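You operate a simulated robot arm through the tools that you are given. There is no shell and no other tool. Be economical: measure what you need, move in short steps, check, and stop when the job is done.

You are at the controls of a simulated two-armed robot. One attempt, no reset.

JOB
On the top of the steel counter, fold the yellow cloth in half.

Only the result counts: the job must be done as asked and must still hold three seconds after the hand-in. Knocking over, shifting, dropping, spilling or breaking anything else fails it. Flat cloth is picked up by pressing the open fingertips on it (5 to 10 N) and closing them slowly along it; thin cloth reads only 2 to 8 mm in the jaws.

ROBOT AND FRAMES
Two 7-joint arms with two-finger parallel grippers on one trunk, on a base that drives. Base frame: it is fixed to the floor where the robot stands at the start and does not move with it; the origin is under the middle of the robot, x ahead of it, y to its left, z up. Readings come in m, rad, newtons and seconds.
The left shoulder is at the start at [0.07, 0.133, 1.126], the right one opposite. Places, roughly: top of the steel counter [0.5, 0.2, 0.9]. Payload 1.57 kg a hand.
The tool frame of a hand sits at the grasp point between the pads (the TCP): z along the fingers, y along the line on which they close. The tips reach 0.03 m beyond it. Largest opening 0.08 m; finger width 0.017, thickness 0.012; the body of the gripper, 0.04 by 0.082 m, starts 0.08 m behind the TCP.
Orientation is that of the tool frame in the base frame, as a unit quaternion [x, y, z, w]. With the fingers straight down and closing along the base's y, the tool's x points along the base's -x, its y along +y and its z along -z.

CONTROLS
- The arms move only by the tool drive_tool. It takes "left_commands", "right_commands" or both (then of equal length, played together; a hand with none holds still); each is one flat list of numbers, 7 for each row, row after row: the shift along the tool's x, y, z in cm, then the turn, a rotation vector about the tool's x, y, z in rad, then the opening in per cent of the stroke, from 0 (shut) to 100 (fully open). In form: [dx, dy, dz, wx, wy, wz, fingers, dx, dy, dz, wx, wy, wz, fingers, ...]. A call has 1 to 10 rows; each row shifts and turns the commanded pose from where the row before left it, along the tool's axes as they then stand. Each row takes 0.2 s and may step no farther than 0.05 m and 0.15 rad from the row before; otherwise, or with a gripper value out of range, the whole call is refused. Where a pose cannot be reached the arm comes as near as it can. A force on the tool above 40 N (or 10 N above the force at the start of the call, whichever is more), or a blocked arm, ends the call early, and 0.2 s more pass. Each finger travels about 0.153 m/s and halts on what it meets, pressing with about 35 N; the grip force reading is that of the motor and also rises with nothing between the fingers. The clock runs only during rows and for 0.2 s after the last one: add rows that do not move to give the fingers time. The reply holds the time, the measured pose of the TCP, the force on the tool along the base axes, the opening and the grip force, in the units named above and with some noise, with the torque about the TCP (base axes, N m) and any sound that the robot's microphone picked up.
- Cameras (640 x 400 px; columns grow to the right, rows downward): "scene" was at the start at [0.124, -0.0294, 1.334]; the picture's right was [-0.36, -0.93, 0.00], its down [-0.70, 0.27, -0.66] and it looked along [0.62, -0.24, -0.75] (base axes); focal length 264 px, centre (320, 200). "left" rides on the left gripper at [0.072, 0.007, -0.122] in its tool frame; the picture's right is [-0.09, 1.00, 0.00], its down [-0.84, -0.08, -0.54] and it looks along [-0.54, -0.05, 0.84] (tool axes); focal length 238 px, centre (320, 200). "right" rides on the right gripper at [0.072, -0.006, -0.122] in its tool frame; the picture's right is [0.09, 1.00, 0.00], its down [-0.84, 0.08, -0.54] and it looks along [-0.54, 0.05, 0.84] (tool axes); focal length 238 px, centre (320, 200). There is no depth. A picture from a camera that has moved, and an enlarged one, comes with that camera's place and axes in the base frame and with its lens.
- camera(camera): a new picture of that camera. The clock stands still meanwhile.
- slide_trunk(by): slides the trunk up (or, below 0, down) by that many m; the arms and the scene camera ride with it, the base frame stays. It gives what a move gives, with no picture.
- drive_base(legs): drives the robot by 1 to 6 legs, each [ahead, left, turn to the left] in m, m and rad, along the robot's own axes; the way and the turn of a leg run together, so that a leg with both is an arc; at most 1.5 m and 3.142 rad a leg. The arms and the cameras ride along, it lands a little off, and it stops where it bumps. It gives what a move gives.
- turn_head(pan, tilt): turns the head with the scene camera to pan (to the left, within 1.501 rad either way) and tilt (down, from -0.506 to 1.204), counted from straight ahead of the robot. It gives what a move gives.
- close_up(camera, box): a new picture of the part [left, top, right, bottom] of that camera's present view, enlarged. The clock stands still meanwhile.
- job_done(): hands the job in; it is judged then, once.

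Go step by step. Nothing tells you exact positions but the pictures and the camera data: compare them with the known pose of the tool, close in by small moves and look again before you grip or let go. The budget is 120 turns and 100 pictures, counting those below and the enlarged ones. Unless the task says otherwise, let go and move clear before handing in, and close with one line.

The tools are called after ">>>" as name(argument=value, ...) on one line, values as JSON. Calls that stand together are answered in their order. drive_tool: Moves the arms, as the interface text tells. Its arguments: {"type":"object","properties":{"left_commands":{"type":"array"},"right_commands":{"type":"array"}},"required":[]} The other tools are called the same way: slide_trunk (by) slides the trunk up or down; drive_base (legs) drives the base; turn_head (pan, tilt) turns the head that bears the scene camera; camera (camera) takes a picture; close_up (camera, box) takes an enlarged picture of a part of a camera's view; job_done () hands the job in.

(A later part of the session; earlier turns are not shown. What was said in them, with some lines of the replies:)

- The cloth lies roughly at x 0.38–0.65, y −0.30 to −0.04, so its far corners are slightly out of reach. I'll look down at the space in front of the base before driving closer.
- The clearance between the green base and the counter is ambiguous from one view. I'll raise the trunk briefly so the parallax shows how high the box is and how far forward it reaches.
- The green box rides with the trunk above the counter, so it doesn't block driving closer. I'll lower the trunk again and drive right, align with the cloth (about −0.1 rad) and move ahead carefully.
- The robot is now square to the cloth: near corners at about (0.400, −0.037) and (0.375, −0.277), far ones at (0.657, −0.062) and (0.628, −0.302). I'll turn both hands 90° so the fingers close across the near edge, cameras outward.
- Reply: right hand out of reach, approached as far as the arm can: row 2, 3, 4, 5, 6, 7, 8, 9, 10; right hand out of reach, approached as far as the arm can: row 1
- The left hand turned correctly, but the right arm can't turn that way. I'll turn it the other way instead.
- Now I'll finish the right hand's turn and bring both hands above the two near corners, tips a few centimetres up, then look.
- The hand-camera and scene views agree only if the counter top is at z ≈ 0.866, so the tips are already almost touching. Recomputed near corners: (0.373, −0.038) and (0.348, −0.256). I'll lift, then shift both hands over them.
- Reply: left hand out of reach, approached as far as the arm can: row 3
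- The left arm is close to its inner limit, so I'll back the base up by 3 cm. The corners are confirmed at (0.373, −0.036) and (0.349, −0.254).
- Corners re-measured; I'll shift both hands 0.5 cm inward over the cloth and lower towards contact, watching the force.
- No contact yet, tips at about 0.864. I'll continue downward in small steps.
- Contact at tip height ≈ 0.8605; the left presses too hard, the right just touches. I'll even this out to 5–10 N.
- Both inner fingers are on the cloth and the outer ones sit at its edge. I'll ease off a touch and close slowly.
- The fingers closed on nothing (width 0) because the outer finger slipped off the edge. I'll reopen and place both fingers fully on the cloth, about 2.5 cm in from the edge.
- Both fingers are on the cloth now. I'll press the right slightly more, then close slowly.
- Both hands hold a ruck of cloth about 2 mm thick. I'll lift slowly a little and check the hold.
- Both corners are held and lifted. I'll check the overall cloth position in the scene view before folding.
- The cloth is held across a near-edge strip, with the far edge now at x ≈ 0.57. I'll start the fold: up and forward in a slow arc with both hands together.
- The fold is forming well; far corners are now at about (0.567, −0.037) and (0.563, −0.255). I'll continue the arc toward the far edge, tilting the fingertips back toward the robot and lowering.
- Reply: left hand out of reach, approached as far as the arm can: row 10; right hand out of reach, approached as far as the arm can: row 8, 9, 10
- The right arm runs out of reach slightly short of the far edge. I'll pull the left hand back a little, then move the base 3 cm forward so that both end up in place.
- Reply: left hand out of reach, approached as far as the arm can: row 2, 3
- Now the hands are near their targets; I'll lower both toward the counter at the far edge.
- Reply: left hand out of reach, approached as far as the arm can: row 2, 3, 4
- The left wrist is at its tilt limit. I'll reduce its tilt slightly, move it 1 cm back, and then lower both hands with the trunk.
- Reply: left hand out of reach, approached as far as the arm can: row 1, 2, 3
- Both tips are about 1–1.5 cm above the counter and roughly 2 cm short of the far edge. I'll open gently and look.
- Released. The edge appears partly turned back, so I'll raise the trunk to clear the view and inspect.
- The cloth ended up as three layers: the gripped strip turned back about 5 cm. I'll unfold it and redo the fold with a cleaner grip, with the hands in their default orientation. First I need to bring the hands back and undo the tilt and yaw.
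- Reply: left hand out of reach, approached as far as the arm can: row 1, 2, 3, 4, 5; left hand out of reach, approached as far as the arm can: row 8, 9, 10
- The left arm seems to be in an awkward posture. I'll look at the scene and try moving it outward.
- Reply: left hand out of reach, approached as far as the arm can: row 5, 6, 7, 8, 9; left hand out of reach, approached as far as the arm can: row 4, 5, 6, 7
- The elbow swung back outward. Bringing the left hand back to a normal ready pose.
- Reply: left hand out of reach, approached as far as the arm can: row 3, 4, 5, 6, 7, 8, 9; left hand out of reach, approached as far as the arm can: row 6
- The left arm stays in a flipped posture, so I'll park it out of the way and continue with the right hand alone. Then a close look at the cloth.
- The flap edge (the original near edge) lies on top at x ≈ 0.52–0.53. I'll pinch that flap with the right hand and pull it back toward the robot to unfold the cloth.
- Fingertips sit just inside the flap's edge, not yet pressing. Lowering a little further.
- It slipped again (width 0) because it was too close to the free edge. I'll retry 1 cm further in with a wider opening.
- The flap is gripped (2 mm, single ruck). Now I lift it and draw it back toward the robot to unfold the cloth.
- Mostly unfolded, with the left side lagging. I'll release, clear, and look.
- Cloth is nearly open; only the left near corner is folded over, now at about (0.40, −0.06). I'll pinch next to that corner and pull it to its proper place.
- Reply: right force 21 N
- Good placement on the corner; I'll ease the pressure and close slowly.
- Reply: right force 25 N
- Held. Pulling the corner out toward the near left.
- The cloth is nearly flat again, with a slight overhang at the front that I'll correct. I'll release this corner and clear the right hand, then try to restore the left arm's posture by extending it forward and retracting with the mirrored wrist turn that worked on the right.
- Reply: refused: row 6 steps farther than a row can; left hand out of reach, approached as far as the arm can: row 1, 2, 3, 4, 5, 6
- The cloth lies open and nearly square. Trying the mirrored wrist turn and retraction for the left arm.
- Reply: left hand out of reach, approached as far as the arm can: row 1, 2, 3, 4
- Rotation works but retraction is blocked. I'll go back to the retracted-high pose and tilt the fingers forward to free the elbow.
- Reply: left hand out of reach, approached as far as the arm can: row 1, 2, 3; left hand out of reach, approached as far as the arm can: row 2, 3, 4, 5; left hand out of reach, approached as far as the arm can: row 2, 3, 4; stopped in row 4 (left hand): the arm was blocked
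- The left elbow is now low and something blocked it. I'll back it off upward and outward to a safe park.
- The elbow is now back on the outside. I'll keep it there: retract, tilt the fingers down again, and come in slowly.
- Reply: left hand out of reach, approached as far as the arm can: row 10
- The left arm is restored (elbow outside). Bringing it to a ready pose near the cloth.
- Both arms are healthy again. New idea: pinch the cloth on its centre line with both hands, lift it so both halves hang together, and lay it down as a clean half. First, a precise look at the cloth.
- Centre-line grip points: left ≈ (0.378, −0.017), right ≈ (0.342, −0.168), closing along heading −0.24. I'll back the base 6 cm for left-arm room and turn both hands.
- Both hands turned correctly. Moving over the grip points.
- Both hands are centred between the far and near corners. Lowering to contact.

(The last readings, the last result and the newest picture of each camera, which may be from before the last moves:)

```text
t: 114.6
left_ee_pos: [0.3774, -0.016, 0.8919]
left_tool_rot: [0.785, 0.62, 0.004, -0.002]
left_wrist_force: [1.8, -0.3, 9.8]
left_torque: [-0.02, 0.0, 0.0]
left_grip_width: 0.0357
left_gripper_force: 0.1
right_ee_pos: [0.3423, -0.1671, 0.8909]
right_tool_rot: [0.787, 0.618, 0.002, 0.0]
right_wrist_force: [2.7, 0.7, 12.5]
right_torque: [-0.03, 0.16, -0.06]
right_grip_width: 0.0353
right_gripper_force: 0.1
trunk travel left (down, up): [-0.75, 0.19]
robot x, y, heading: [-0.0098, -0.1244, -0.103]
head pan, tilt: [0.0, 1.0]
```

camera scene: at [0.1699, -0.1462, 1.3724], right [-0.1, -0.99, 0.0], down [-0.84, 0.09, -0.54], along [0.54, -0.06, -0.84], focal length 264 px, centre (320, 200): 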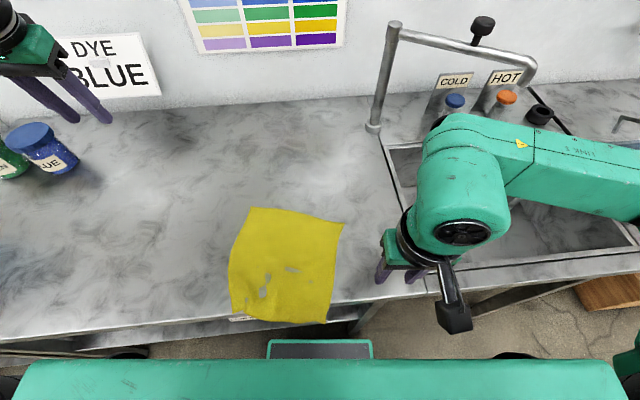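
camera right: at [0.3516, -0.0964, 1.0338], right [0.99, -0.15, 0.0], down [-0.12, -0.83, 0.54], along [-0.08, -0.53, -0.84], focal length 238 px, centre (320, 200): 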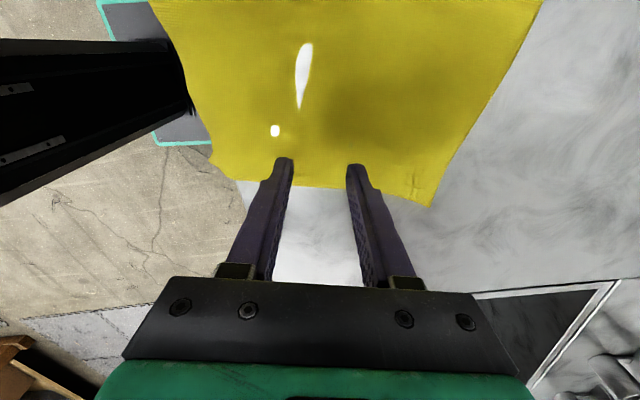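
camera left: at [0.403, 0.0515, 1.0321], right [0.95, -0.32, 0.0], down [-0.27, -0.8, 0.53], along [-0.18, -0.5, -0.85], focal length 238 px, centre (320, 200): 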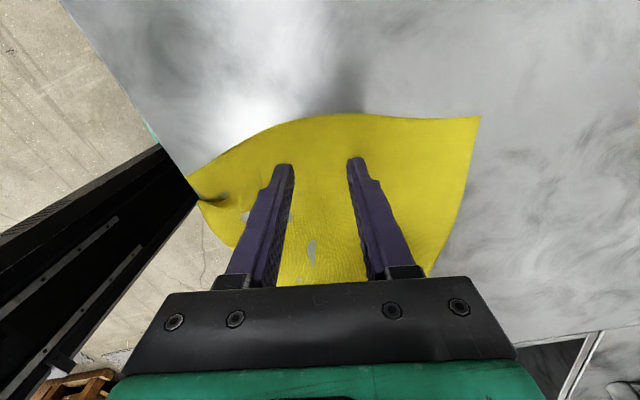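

Pressing at about 10 N on both sides; closing slowly.

>>> drive_tool(left_commands=[0, 0, 0, 0, 0, 0, 41, 0, 0, 0, 0, 0, 0, 37, 0, 0, 0, 0, 0, 0, 33, 0, 0, 0, 0, 0, 0, 28, 0, 0, 0, 0, 0, 0, 23, 0, 0, 0, 0, 0, 0, 18, 0, 0, 0, 0, 0, 0, 13, 0, 0, 0, 0, 0, 0, 8, 0, 0, 0, 0, 0, 0, 3, 0, 0, 0, 0, 0, 0, 0], right_commands=[0, 0, 0, 0, 0, 0, 41, 0, 0, 0, 0, 0, 0, 37, 0, 0, 0, 0, 0, 0, 33, 0, 0, 0, 0, 0, 0, 28, 0, 0, 0, 0, 0, 0, 23, 0, 0, 0, 0, 0, 0, 18, 0, 0, 0, 0, 0, 0, 13, 0, 0, 0, 0, 0, 0, 8, 0, 0, 0, 0, 0, 0, 3, 0, 0, 0, 0, 0, 0, 0])

>>> drive_tool(left_commands=[0, 0, 0, 0, 0, 0, 0, 0, 0, -1, 0, 0, 0, 0, 0, 0, -1, 0, 0, 0, 0], right_commands=[0, 0, 0, 0, 0, 0, 0, 0, 0, -1, 0, 0, 0, 0, 0, 0, -1, 0, 0, 0, 0])

>>> camera(camera="left")

>>> camera(camera="right")

```text
t: 116.8
left_ee_pos: [0.3762, -0.0156, 0.8904]
left_tool_rot: [0.785, 0.619, 0.005, -0.003]
left_wrist_force: [-0.6, -0.3, 12.6]
left_torque: [-0.06, -0.01, -0.01]
left_grip_width: 0.002
left_gripper_force: 23.9
right_ee_pos: [0.3405, -0.168, 0.8916]
right_tool_rot: [0.786, 0.618, 0.003, 0.001]
right_wrist_force: [-0.6, -0.4, 13.1]
right_torque: [-0.09, 0.08, -0.02]
right_grip_width: 0.0021
right_gripper_force: 23.8
trunk travel left (down, up): [-0.75, 0.19]
robot x, y, heading: [-0.0077, -0.1255, -0.104]
head pan, tilt: [0.0, 1.0]
```

```text
t: 117.6
left_ee_pos: [0.376, -0.0153, 0.9105]
left_tool_rot: [0.786, 0.619, 0.003, -0.004]
left_wrist_force: [-0.1, -0.7, 0.6]
left_torque: [0.0, 0.0, -0.02]
left_grip_width: 0.0021
left_gripper_force: 24.0
right_ee_pos: [0.3421, -0.1684, 0.9104]
right_tool_rot: [0.786, 0.618, 0.001, 0.0]
right_wrist_force: [0.1, -0.4, -0.3]
right_torque: [0.01, -0.02, 0.02]
right_grip_width: 0.0023
right_gripper_force: 23.6
trunk travel left (down, up): [-0.75, 0.19]
robot x, y, heading: [-0.0053, -0.1252, -0.103]
head pan, tilt: [0.0, 1.0]
```

```text
24 pictures are left
camera left: at [0.4007, 0.0518, 1.0318], right [0.95, -0.32, -0.01], down [-0.27, -0.8, 0.53], along [-0.18, -0.5, -0.85], focal length 238 px, centre (320, 200)
```

left: 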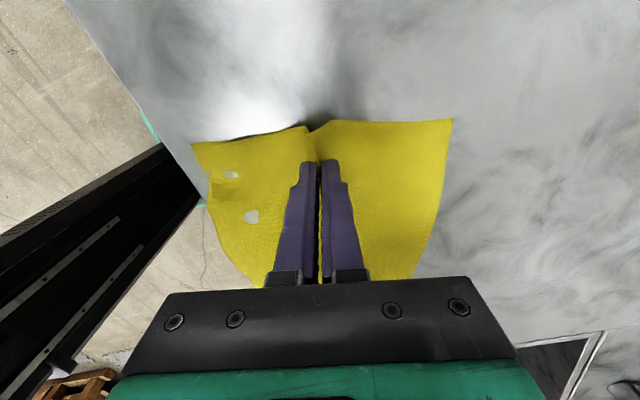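

```text
23 pictures are left
camera right: at [0.3516, -0.0971, 1.0319], right [0.99, -0.15, 0.0], down [-0.12, -0.83, 0.54], along [-0.08, -0.53, -0.84], focal length 238 px, centre (320, 200)
```

right: 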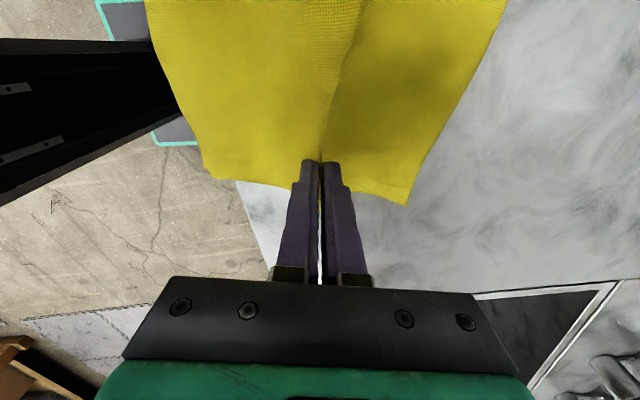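

A clean ridge across the centre line is held by both hands. Lifting straight up so the two halves hang together, then shifting forward over the counter.

>>> drive_tool(left_commands=[0, 0, -1, 0, 0, 0, 0, 0, 0, -1, 0, 0, 0, 0, 0, 0.5, -1, 0, 0, 0, 0, 0, 0.5, -1, 0, 0, 0, 0, 0, 1, -1.2, 0, 0, 0, 0, 0, 1, -1.2, 0, 0, 0, 0, 0, 1, -1.2, 0, 0, 0, 0, 0, 1, -1.2, 0, 0, 0, 0, 0, 1, -1.2, 0, 0, 0, 0, 0, 0, -1, 0, 0, 0, 0], right_commands=[0, 0, -1, 0, 0, 0, 0, 0, 0, -1, 0, 0, 0, 0, 0, 0.5, -1, 0, 0, 0, 0, 0, 0.5, -1, 0, 0, 0, 0, 0, 1, -1.2, 0, 0, 0, 0, 0, 1, -1.2, 0, 0, 0, 0, 0, 1, -1.2, 0, 0, 0, 0, 0, 1, -1.2, 0, 0, 0, 0, 0, 1, -1.2, 0, 0, 0, 0, 0, 0, -1, 0, 0, 0, 0])

>>> camera(camera="left")

>>> camera(camera="right")

```text
t: 119.8
left_ee_pos: [0.4369, -0.0312, 1.0206]
left_tool_rot: [0.785, 0.62, 0.003, -0.004]
left_wrist_force: [-0.7, -0.6, -0.2]
left_torque: [0.01, 0.04, 0.01]
left_grip_width: 0.0019
left_gripper_force: 23.4
right_ee_pos: [0.4009, -0.1817, 1.0217]
right_tool_rot: [0.787, 0.617, 0.002, 0.0]
right_wrist_force: [-0.7, 0.2, 0.2]
right_torque: [-0.02, 0.02, 0.01]
right_grip_width: 0.0021
right_gripper_force: 23.9
trunk travel left (down, up): [-0.75, 0.19]
robot x, y, heading: [-0.0121, -0.1263, -0.104]
head pan, tilt: [0.0, 1.0]
```

```text
22 pictures are left
camera left: at [0.4598, 0.0363, 1.1419], right [0.95, -0.32, 0.0], down [-0.27, -0.8, 0.53], along [-0.18, -0.5, -0.85], focal length 238 px, centre (320, 200)
```

left: 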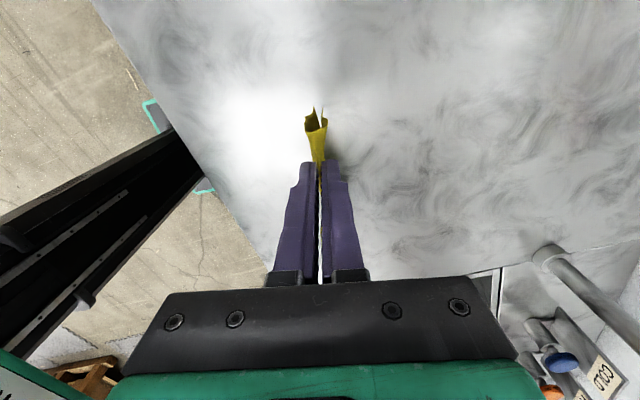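

```text
21 pictures are left
camera right: at [0.411, -0.1106, 1.1421], right [0.99, -0.15, 0.0], down [-0.12, -0.83, 0.54], along [-0.08, -0.53, -0.84], focal length 238 px, centre (320, 200)
```

right: 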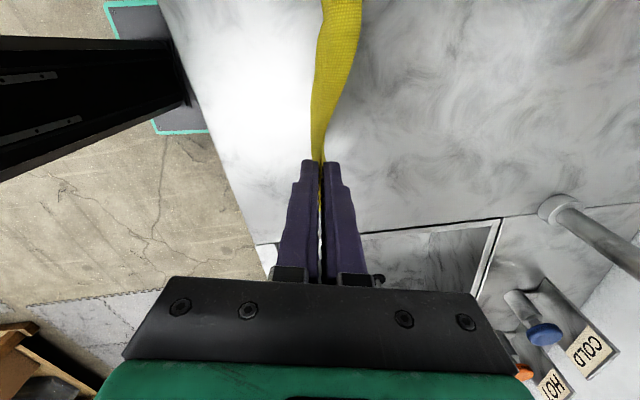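

It hangs neatly folded in half. Now I'll move a bit forward, lower until the hem meets the counter, and lay it down by bringing the hands back toward the robot in a quarter arc.

>>> drive_tool(left_commands=[0, 1, 0, 0, 0, 0, 0, 0, 1, 0.5, 0, 0, 0, 0, 0, 1, 0.5, 0, 0, 0, 0, 0, 1, 0.5, 0, 0, 0, 0, 0, 0, 0.5, 0, 0, 0, 0, 0, 0, 0, 0, 0, 0, 0], right_commands=[0, 1, 0, 0, 0, 0, 0, 0, 1, 0.5, 0, 0, 0, 0, 0, 1, 0.5, 0, 0, 0, 0, 0, 1, 0.5, 0, 0, 0, 0, 0, 0, 0.5, 0, 0, 0, 0, 0, 0, 0, 0, 0, 0, 0])

>>> drive_tool(left_commands=[0, -1.72, 0.14, 0, 0, 0, 0, 0, -1.68, 0.4, 0, 0, 0, 0, 0, -1.59, 0.66, 0, 0, 0, 0, 0, -1.48, 0.9, 0, 0, 0, 0, 0, -1.31, 1.12, 0, 0, 0, 0, 0, -1.12, 1.31, 0, 0, 0, 0, 0, -0.9, 1.48, 0, 0, 0, 0, 0, -0.7, 1.59, 0, 0, 0, 0, 0, -0.5, 1.4, 0, 0, 0, 0, 0, -0.3, 0.8, 0, 0, 0, 0], right_commands=[0, -1.72, 0.14, 0, 0, 0, 0, 0, -1.68, 0.4, 0, 0, 0, 0, 0, -1.59, 0.66, 0, 0, 0, 0, 0, -1.48, 0.9, 0, 0, 0, 0, 0, -1.31, 1.12, 0, 0, 0, 0, 0, -1.12, 1.31, 0, 0, 0, 0, 0, -0.9, 1.48, 0, 0, 0, 0, 0, -0.7, 1.59, 0, 0, 0, 0, 0, -0.5, 1.4, 0, 0, 0, 0, 0, -0.3, 0.8, 0, 0, 0, 0])

>>> camera(camera="left")

>>> camera(camera="right")

```text
t: 121.2
left_ee_pos: [0.4753, -0.0396, 1.0012]
left_tool_rot: [0.786, 0.619, 0.003, -0.005]
left_wrist_force: [0.1, -0.8, 0.1]
left_torque: [0.02, 0.02, 0.01]
left_grip_width: 0.002
left_gripper_force: 23.6
right_ee_pos: [0.4394, -0.1914, 0.9986]
right_tool_rot: [0.786, 0.618, 0.001, 0.0]
right_wrist_force: [-0.3, -0.2, -0.4]
right_torque: [0.04, 0.03, 0.01]
right_grip_width: 0.0021
right_gripper_force: 23.5
trunk travel left (down, up): [-0.75, 0.19]
robot x, y, heading: [-0.0088, -0.1226, -0.102]
head pan, tilt: [0.0, 1.0]
```

```text
t: 123.4
left_ee_pos: [0.3654, -0.0117, 0.9017]
left_tool_rot: [0.786, 0.619, 0.003, -0.004]
left_wrist_force: [-0.5, -0.1, 0.5]
left_torque: [0.0, 0.04, 0.03]
left_grip_width: 0.0022
left_gripper_force: 23.9
right_ee_pos: [0.3294, -0.1648, 0.9008]
right_tool_rot: [0.787, 0.617, 0.002, 0.001]
right_wrist_force: [0.0, 0.3, 1.1]
right_torque: [-0.03, 0.0, -0.01]
right_grip_width: 0.002
right_gripper_force: 23.7
trunk travel left (down, up): [-0.75, 0.19]
robot x, y, heading: [-0.0115, -0.1272, -0.107]
head pan, tilt: [0.0, 1.0]
```

```text
20 pictures are left
camera left: at [0.3887, 0.0551, 1.0237], right [0.95, -0.32, 0.0], down [-0.27, -0.8, 0.53], along [-0.17, -0.5, -0.85], focal length 238 px, centre (320, 200)
```

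left: 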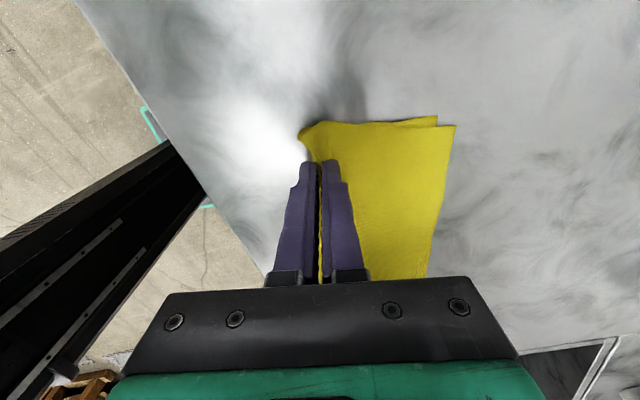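

```text
19 pictures are left
camera right: at [0.3388, -0.0936, 1.0232], right [0.99, -0.15, 0.0], down [-0.12, -0.83, 0.54], along [-0.08, -0.54, -0.84], focal length 238 px, centre (320, 200)
```

right: 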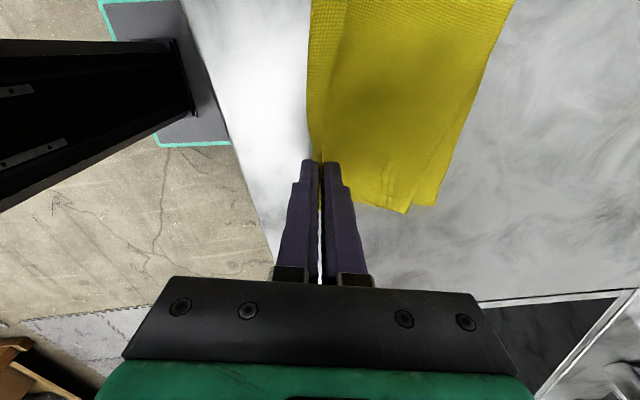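

Laid down nicely with both hems nearly together. Lowering slightly and releasing gently.

>>> drive_tool(left_commands=[0, -0.2, 0.4, 0, 0, 0, 0, 0, 0, 0, 0, 0, 0, 6, 0, 0, 0, 0, 0, 0, 12, 0, 0, 0, 0, 0, 0, 18, 0, 0, -1, 0, 0, 0, 20, 0, 0, -2, 0, 0, 0, 20, 0, 0, -3, 0, 0, 0, 20, 0, 0, -3, 0, 0, 0, 20], right_commands=[0, -0.2, 0.4, 0, 0, 0, 0, 0, 0, 0, 0, 0, 0, 6, 0, 0, 0, 0, 0, 0, 12, 0, 0, 0, 0, 0, 0, 18, 0, 0, -1, 0, 0, 0, 20, 0, 0, -2, 0, 0, 0, 20, 0, 0, -3, 0, 0, 0, 20, 0, 0, -3, 0, 0, 0, 20])

>>> drive_tool(left_commands=[3, 0, -1, 0, 0, 0, 20, 3, 0, -1, 0, 0, 0, 20, 3, 0, -1, 0, 0, 0, 20, 3, 0, 0, 0, 0, 0, 20, 3, 0, 0, 0, 0, 0, 20], right_commands=[-3, 0, -1, 0, 0, 0, 20, -3, 0, -1, 0, 0, 0, 20, -3, 0, -1, 0, 0, 0, 20, -3, 0, 0, 0, 0, 0, 20, -3, 0, 0, 0, 0, 0, 20])

>>> camera(camera="scene")

```text
t: 125.2
left_ee_pos: [0.3619, -0.0133, 0.9879]
left_tool_rot: [0.785, 0.619, 0.003, -0.005]
left_wrist_force: [1.0, -0.2, -0.7]
left_torque: [0.02, -0.02, 0.0]
left_grip_width: 0.0161
left_gripper_force: 0.1
right_ee_pos: [0.3285, -0.1644, 0.9882]
right_tool_rot: [0.786, 0.618, 0.001, 0.0]
right_wrist_force: [-0.1, -0.6, 0.6]
right_torque: [0.01, -0.01, 0.02]
right_grip_width: 0.0159
right_gripper_force: 0.1
trunk travel left (down, up): [-0.75, 0.19]
robot x, y, heading: [-0.0086, -0.1253, -0.107]
head pan, tilt: [0.0, 1.0]
```

```text
t: 126.4
left_ee_pos: [0.396, 0.131, 1.0201]
left_tool_rot: [0.785, 0.619, 0.004, -0.004]
left_wrist_force: [0.1, 0.4, 0.4]
left_torque: [-0.01, -0.03, -0.02]
left_grip_width: 0.0162
left_gripper_force: 0.1
right_ee_pos: [0.2944, -0.3104, 1.0179]
right_tool_rot: [0.786, 0.618, 0.002, 0.001]
right_wrist_force: [-0.6, 0.1, 0.0]
right_torque: [0.02, -0.07, 0.02]
right_grip_width: 0.016
right_gripper_force: 0.0
trunk travel left (down, up): [-0.75, 0.19]
robot x, y, heading: [-0.0069, -0.1285, -0.108]
head pan, tilt: [0.0, 1.0]
```

```text
18 pictures are left
camera scene: at [0.1089, -0.1395, 1.3726], right [-0.1, -0.99, 0.0], down [-0.84, 0.09, -0.54], along [0.54, -0.06, -0.84], focal length 264 px, centre (320, 200)
```

scene: 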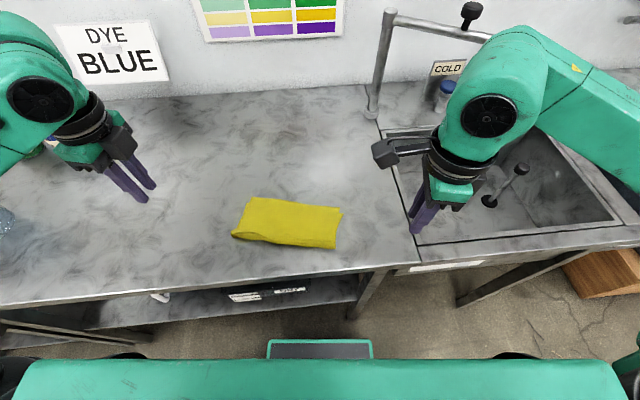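

Folded in half and lying well on the counter. A close look to check the hems and flatness.

>>> close_up(camera="scene", box=[216, 180, 360, 270])

>>> camera(camera="left")

>>> camera(camera="right")

```text
4.44 times, centred on (288, 225) of scene
camera zoom: at [0.1089, -0.1395, 1.3726], right [-0.1, -0.99, 0.0], down [-0.84, 0.09, -0.54], along [0.54, -0.06, -0.84], focal length 1175 px, centre (462, 89)
```

zoom: 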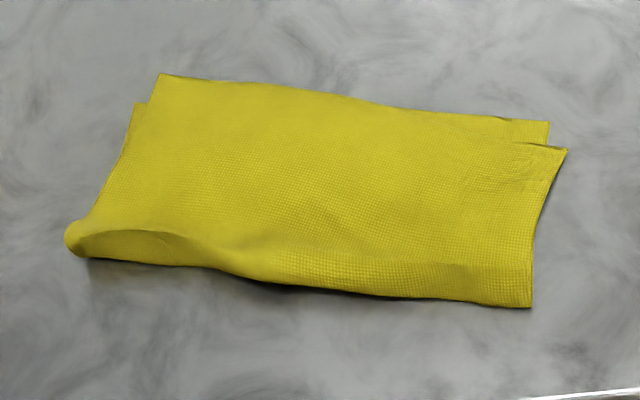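

```text
16 pictures are left
camera left: at [0.4203, 0.1995, 1.1418], right [0.95, -0.32, 0.0], down [-0.27, -0.8, 0.53], along [-0.17, -0.5, -0.85], focal length 238 px, centre (320, 200)
```

left: 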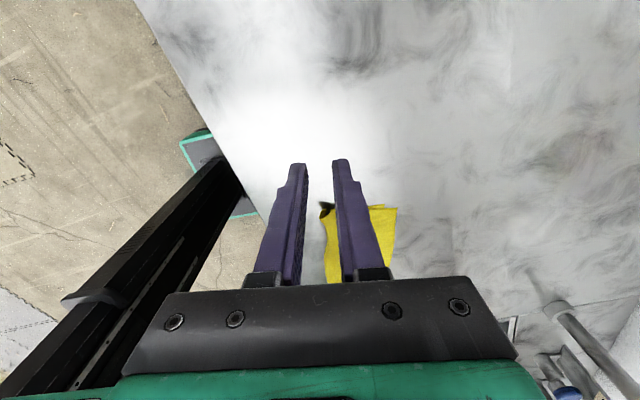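

```text
15 pictures are left
camera right: at [0.3031, -0.2408, 1.1398], right [0.99, -0.15, 0.0], down [-0.12, -0.83, 0.54], along [-0.08, -0.53, -0.84], focal length 238 px, centre (320, 200)
```

right: 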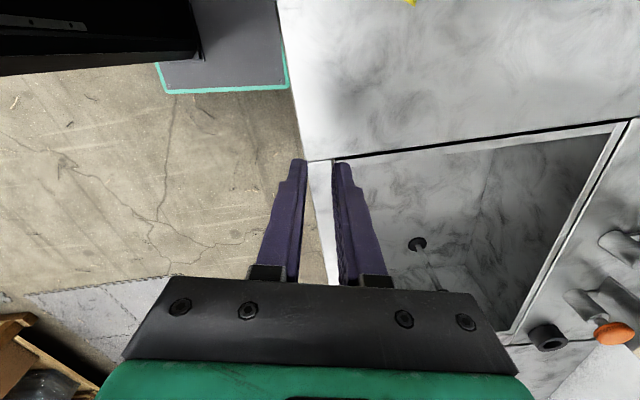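

The fold is good (corners within ~1.5 cm), only the left end of the fold line bulges. I'll press it down gently with the closed left fingertips.

>>> drive_tool(left_commands=[-3.4, 0.2, 0, 0, 0, 0, 5, -3.4, 0.2, 0, 0, 0, 0, 0, -3.4, 0.2, 0, 0, 0, 0, 0, -3.4, 0.2, 0, 0, 0, 0, 0, 0, 0, 4, 0, 0, 0, 0, 0, 0, 4, 0, 0, 0, 0, 0, 0, 2, 0, 0, 0, 0, 0, 0, 1, 0, 0, 0, 0, 0, 0, 1, 0, 0, 0, 0, 0, 0, 0.6, 0, 0, 0, 0])

>>> drive_tool(left_commands=[0, 0, 0.15, 0, 0, 0, 0, 0, 0, 0, 0, 0, 0, 0, 0, 0, -1, 0, 0, 0, 0, 0, 0, -3, 0, 0, 0, 0, 0, 0, -4, 0, 0, 0, 0, 0, 0, -4, 0, 0, 0, 0, 4, 0, 0, 0, 0, 0, 0, 4, 0, 0, 0, 0, 0, 0, 4, 0, 0, 0, 0, 0, 0])

>>> close_up(camera="scene", box=[216, 180, 360, 270])

```text
t: 128.6
left_ee_pos: [0.3739, -0.0011, 0.8908]
left_tool_rot: [0.785, 0.62, 0.003, -0.004]
left_wrist_force: [1.1, 0.4, 5.2]
left_torque: [-0.01, 0.0, -0.01]
left_grip_width: 0.0
left_gripper_force: 20.9
right_ee_pos: [0.2939, -0.3116, 1.0178]
right_tool_rot: [0.786, 0.618, 0.002, 0.0]
right_wrist_force: [0.6, -0.2, 0.4]
right_torque: [0.01, -0.04, 0.04]
right_grip_width: 0.0163
right_gripper_force: 0.0
trunk travel left (down, up): [-0.75, 0.19]
robot x, y, heading: [-0.01, -0.1212, -0.105]
head pan, tilt: [0.0, 1.0]
```

```text
t: 130.6
left_ee_pos: [0.4025, 0.118, 1.0133]
left_tool_rot: [0.785, 0.619, 0.003, -0.003]
left_wrist_force: [0.4, 0.3, -0.8]
left_torque: [0.02, 0.01, -0.02]
left_grip_width: 0.0001
left_gripper_force: 20.9
right_ee_pos: [0.294, -0.3092, 1.0189]
right_tool_rot: [0.787, 0.618, 0.001, 0.0]
right_wrist_force: [0.2, 0.6, -0.2]
right_torque: [-0.04, -0.01, -0.02]
right_grip_width: 0.016
right_gripper_force: 0.1
trunk travel left (down, up): [-0.75, 0.19]
robot x, y, heading: [-0.0134, -0.1263, -0.103]
head pan, tilt: [0.0, 1.0]
```

```text
4.44 times, centred on (288, 225) of scene
camera zoom: at [0.1101, -0.1385, 1.3725], right [-0.1, -0.99, 0.0], down [-0.84, 0.09, -0.54], along [0.54, -0.06, -0.84], focal length 1175 px, centre (462, 89)
```

zoom: 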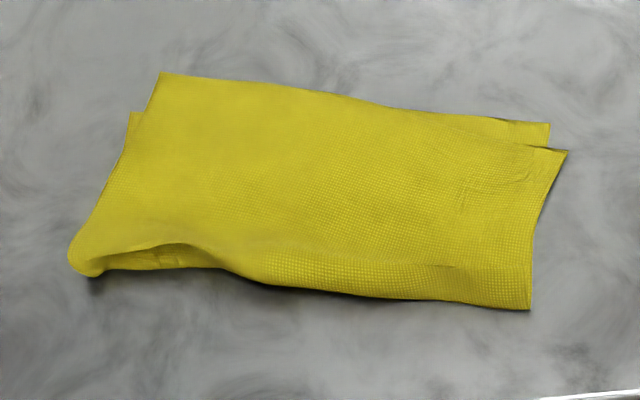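

The cloth lies folded in half on the counter, the corners pair up to within about 1.5 cm, and both hands are clear, so I'm handing in.

>>> job_done()

```text
The job is handed in.
```

The yellow cloth is folded in half on top of the steel counter and the job is handed in. The corners meet to within about 1.5 cm, and a slight bulge remains at the left end of the fold.
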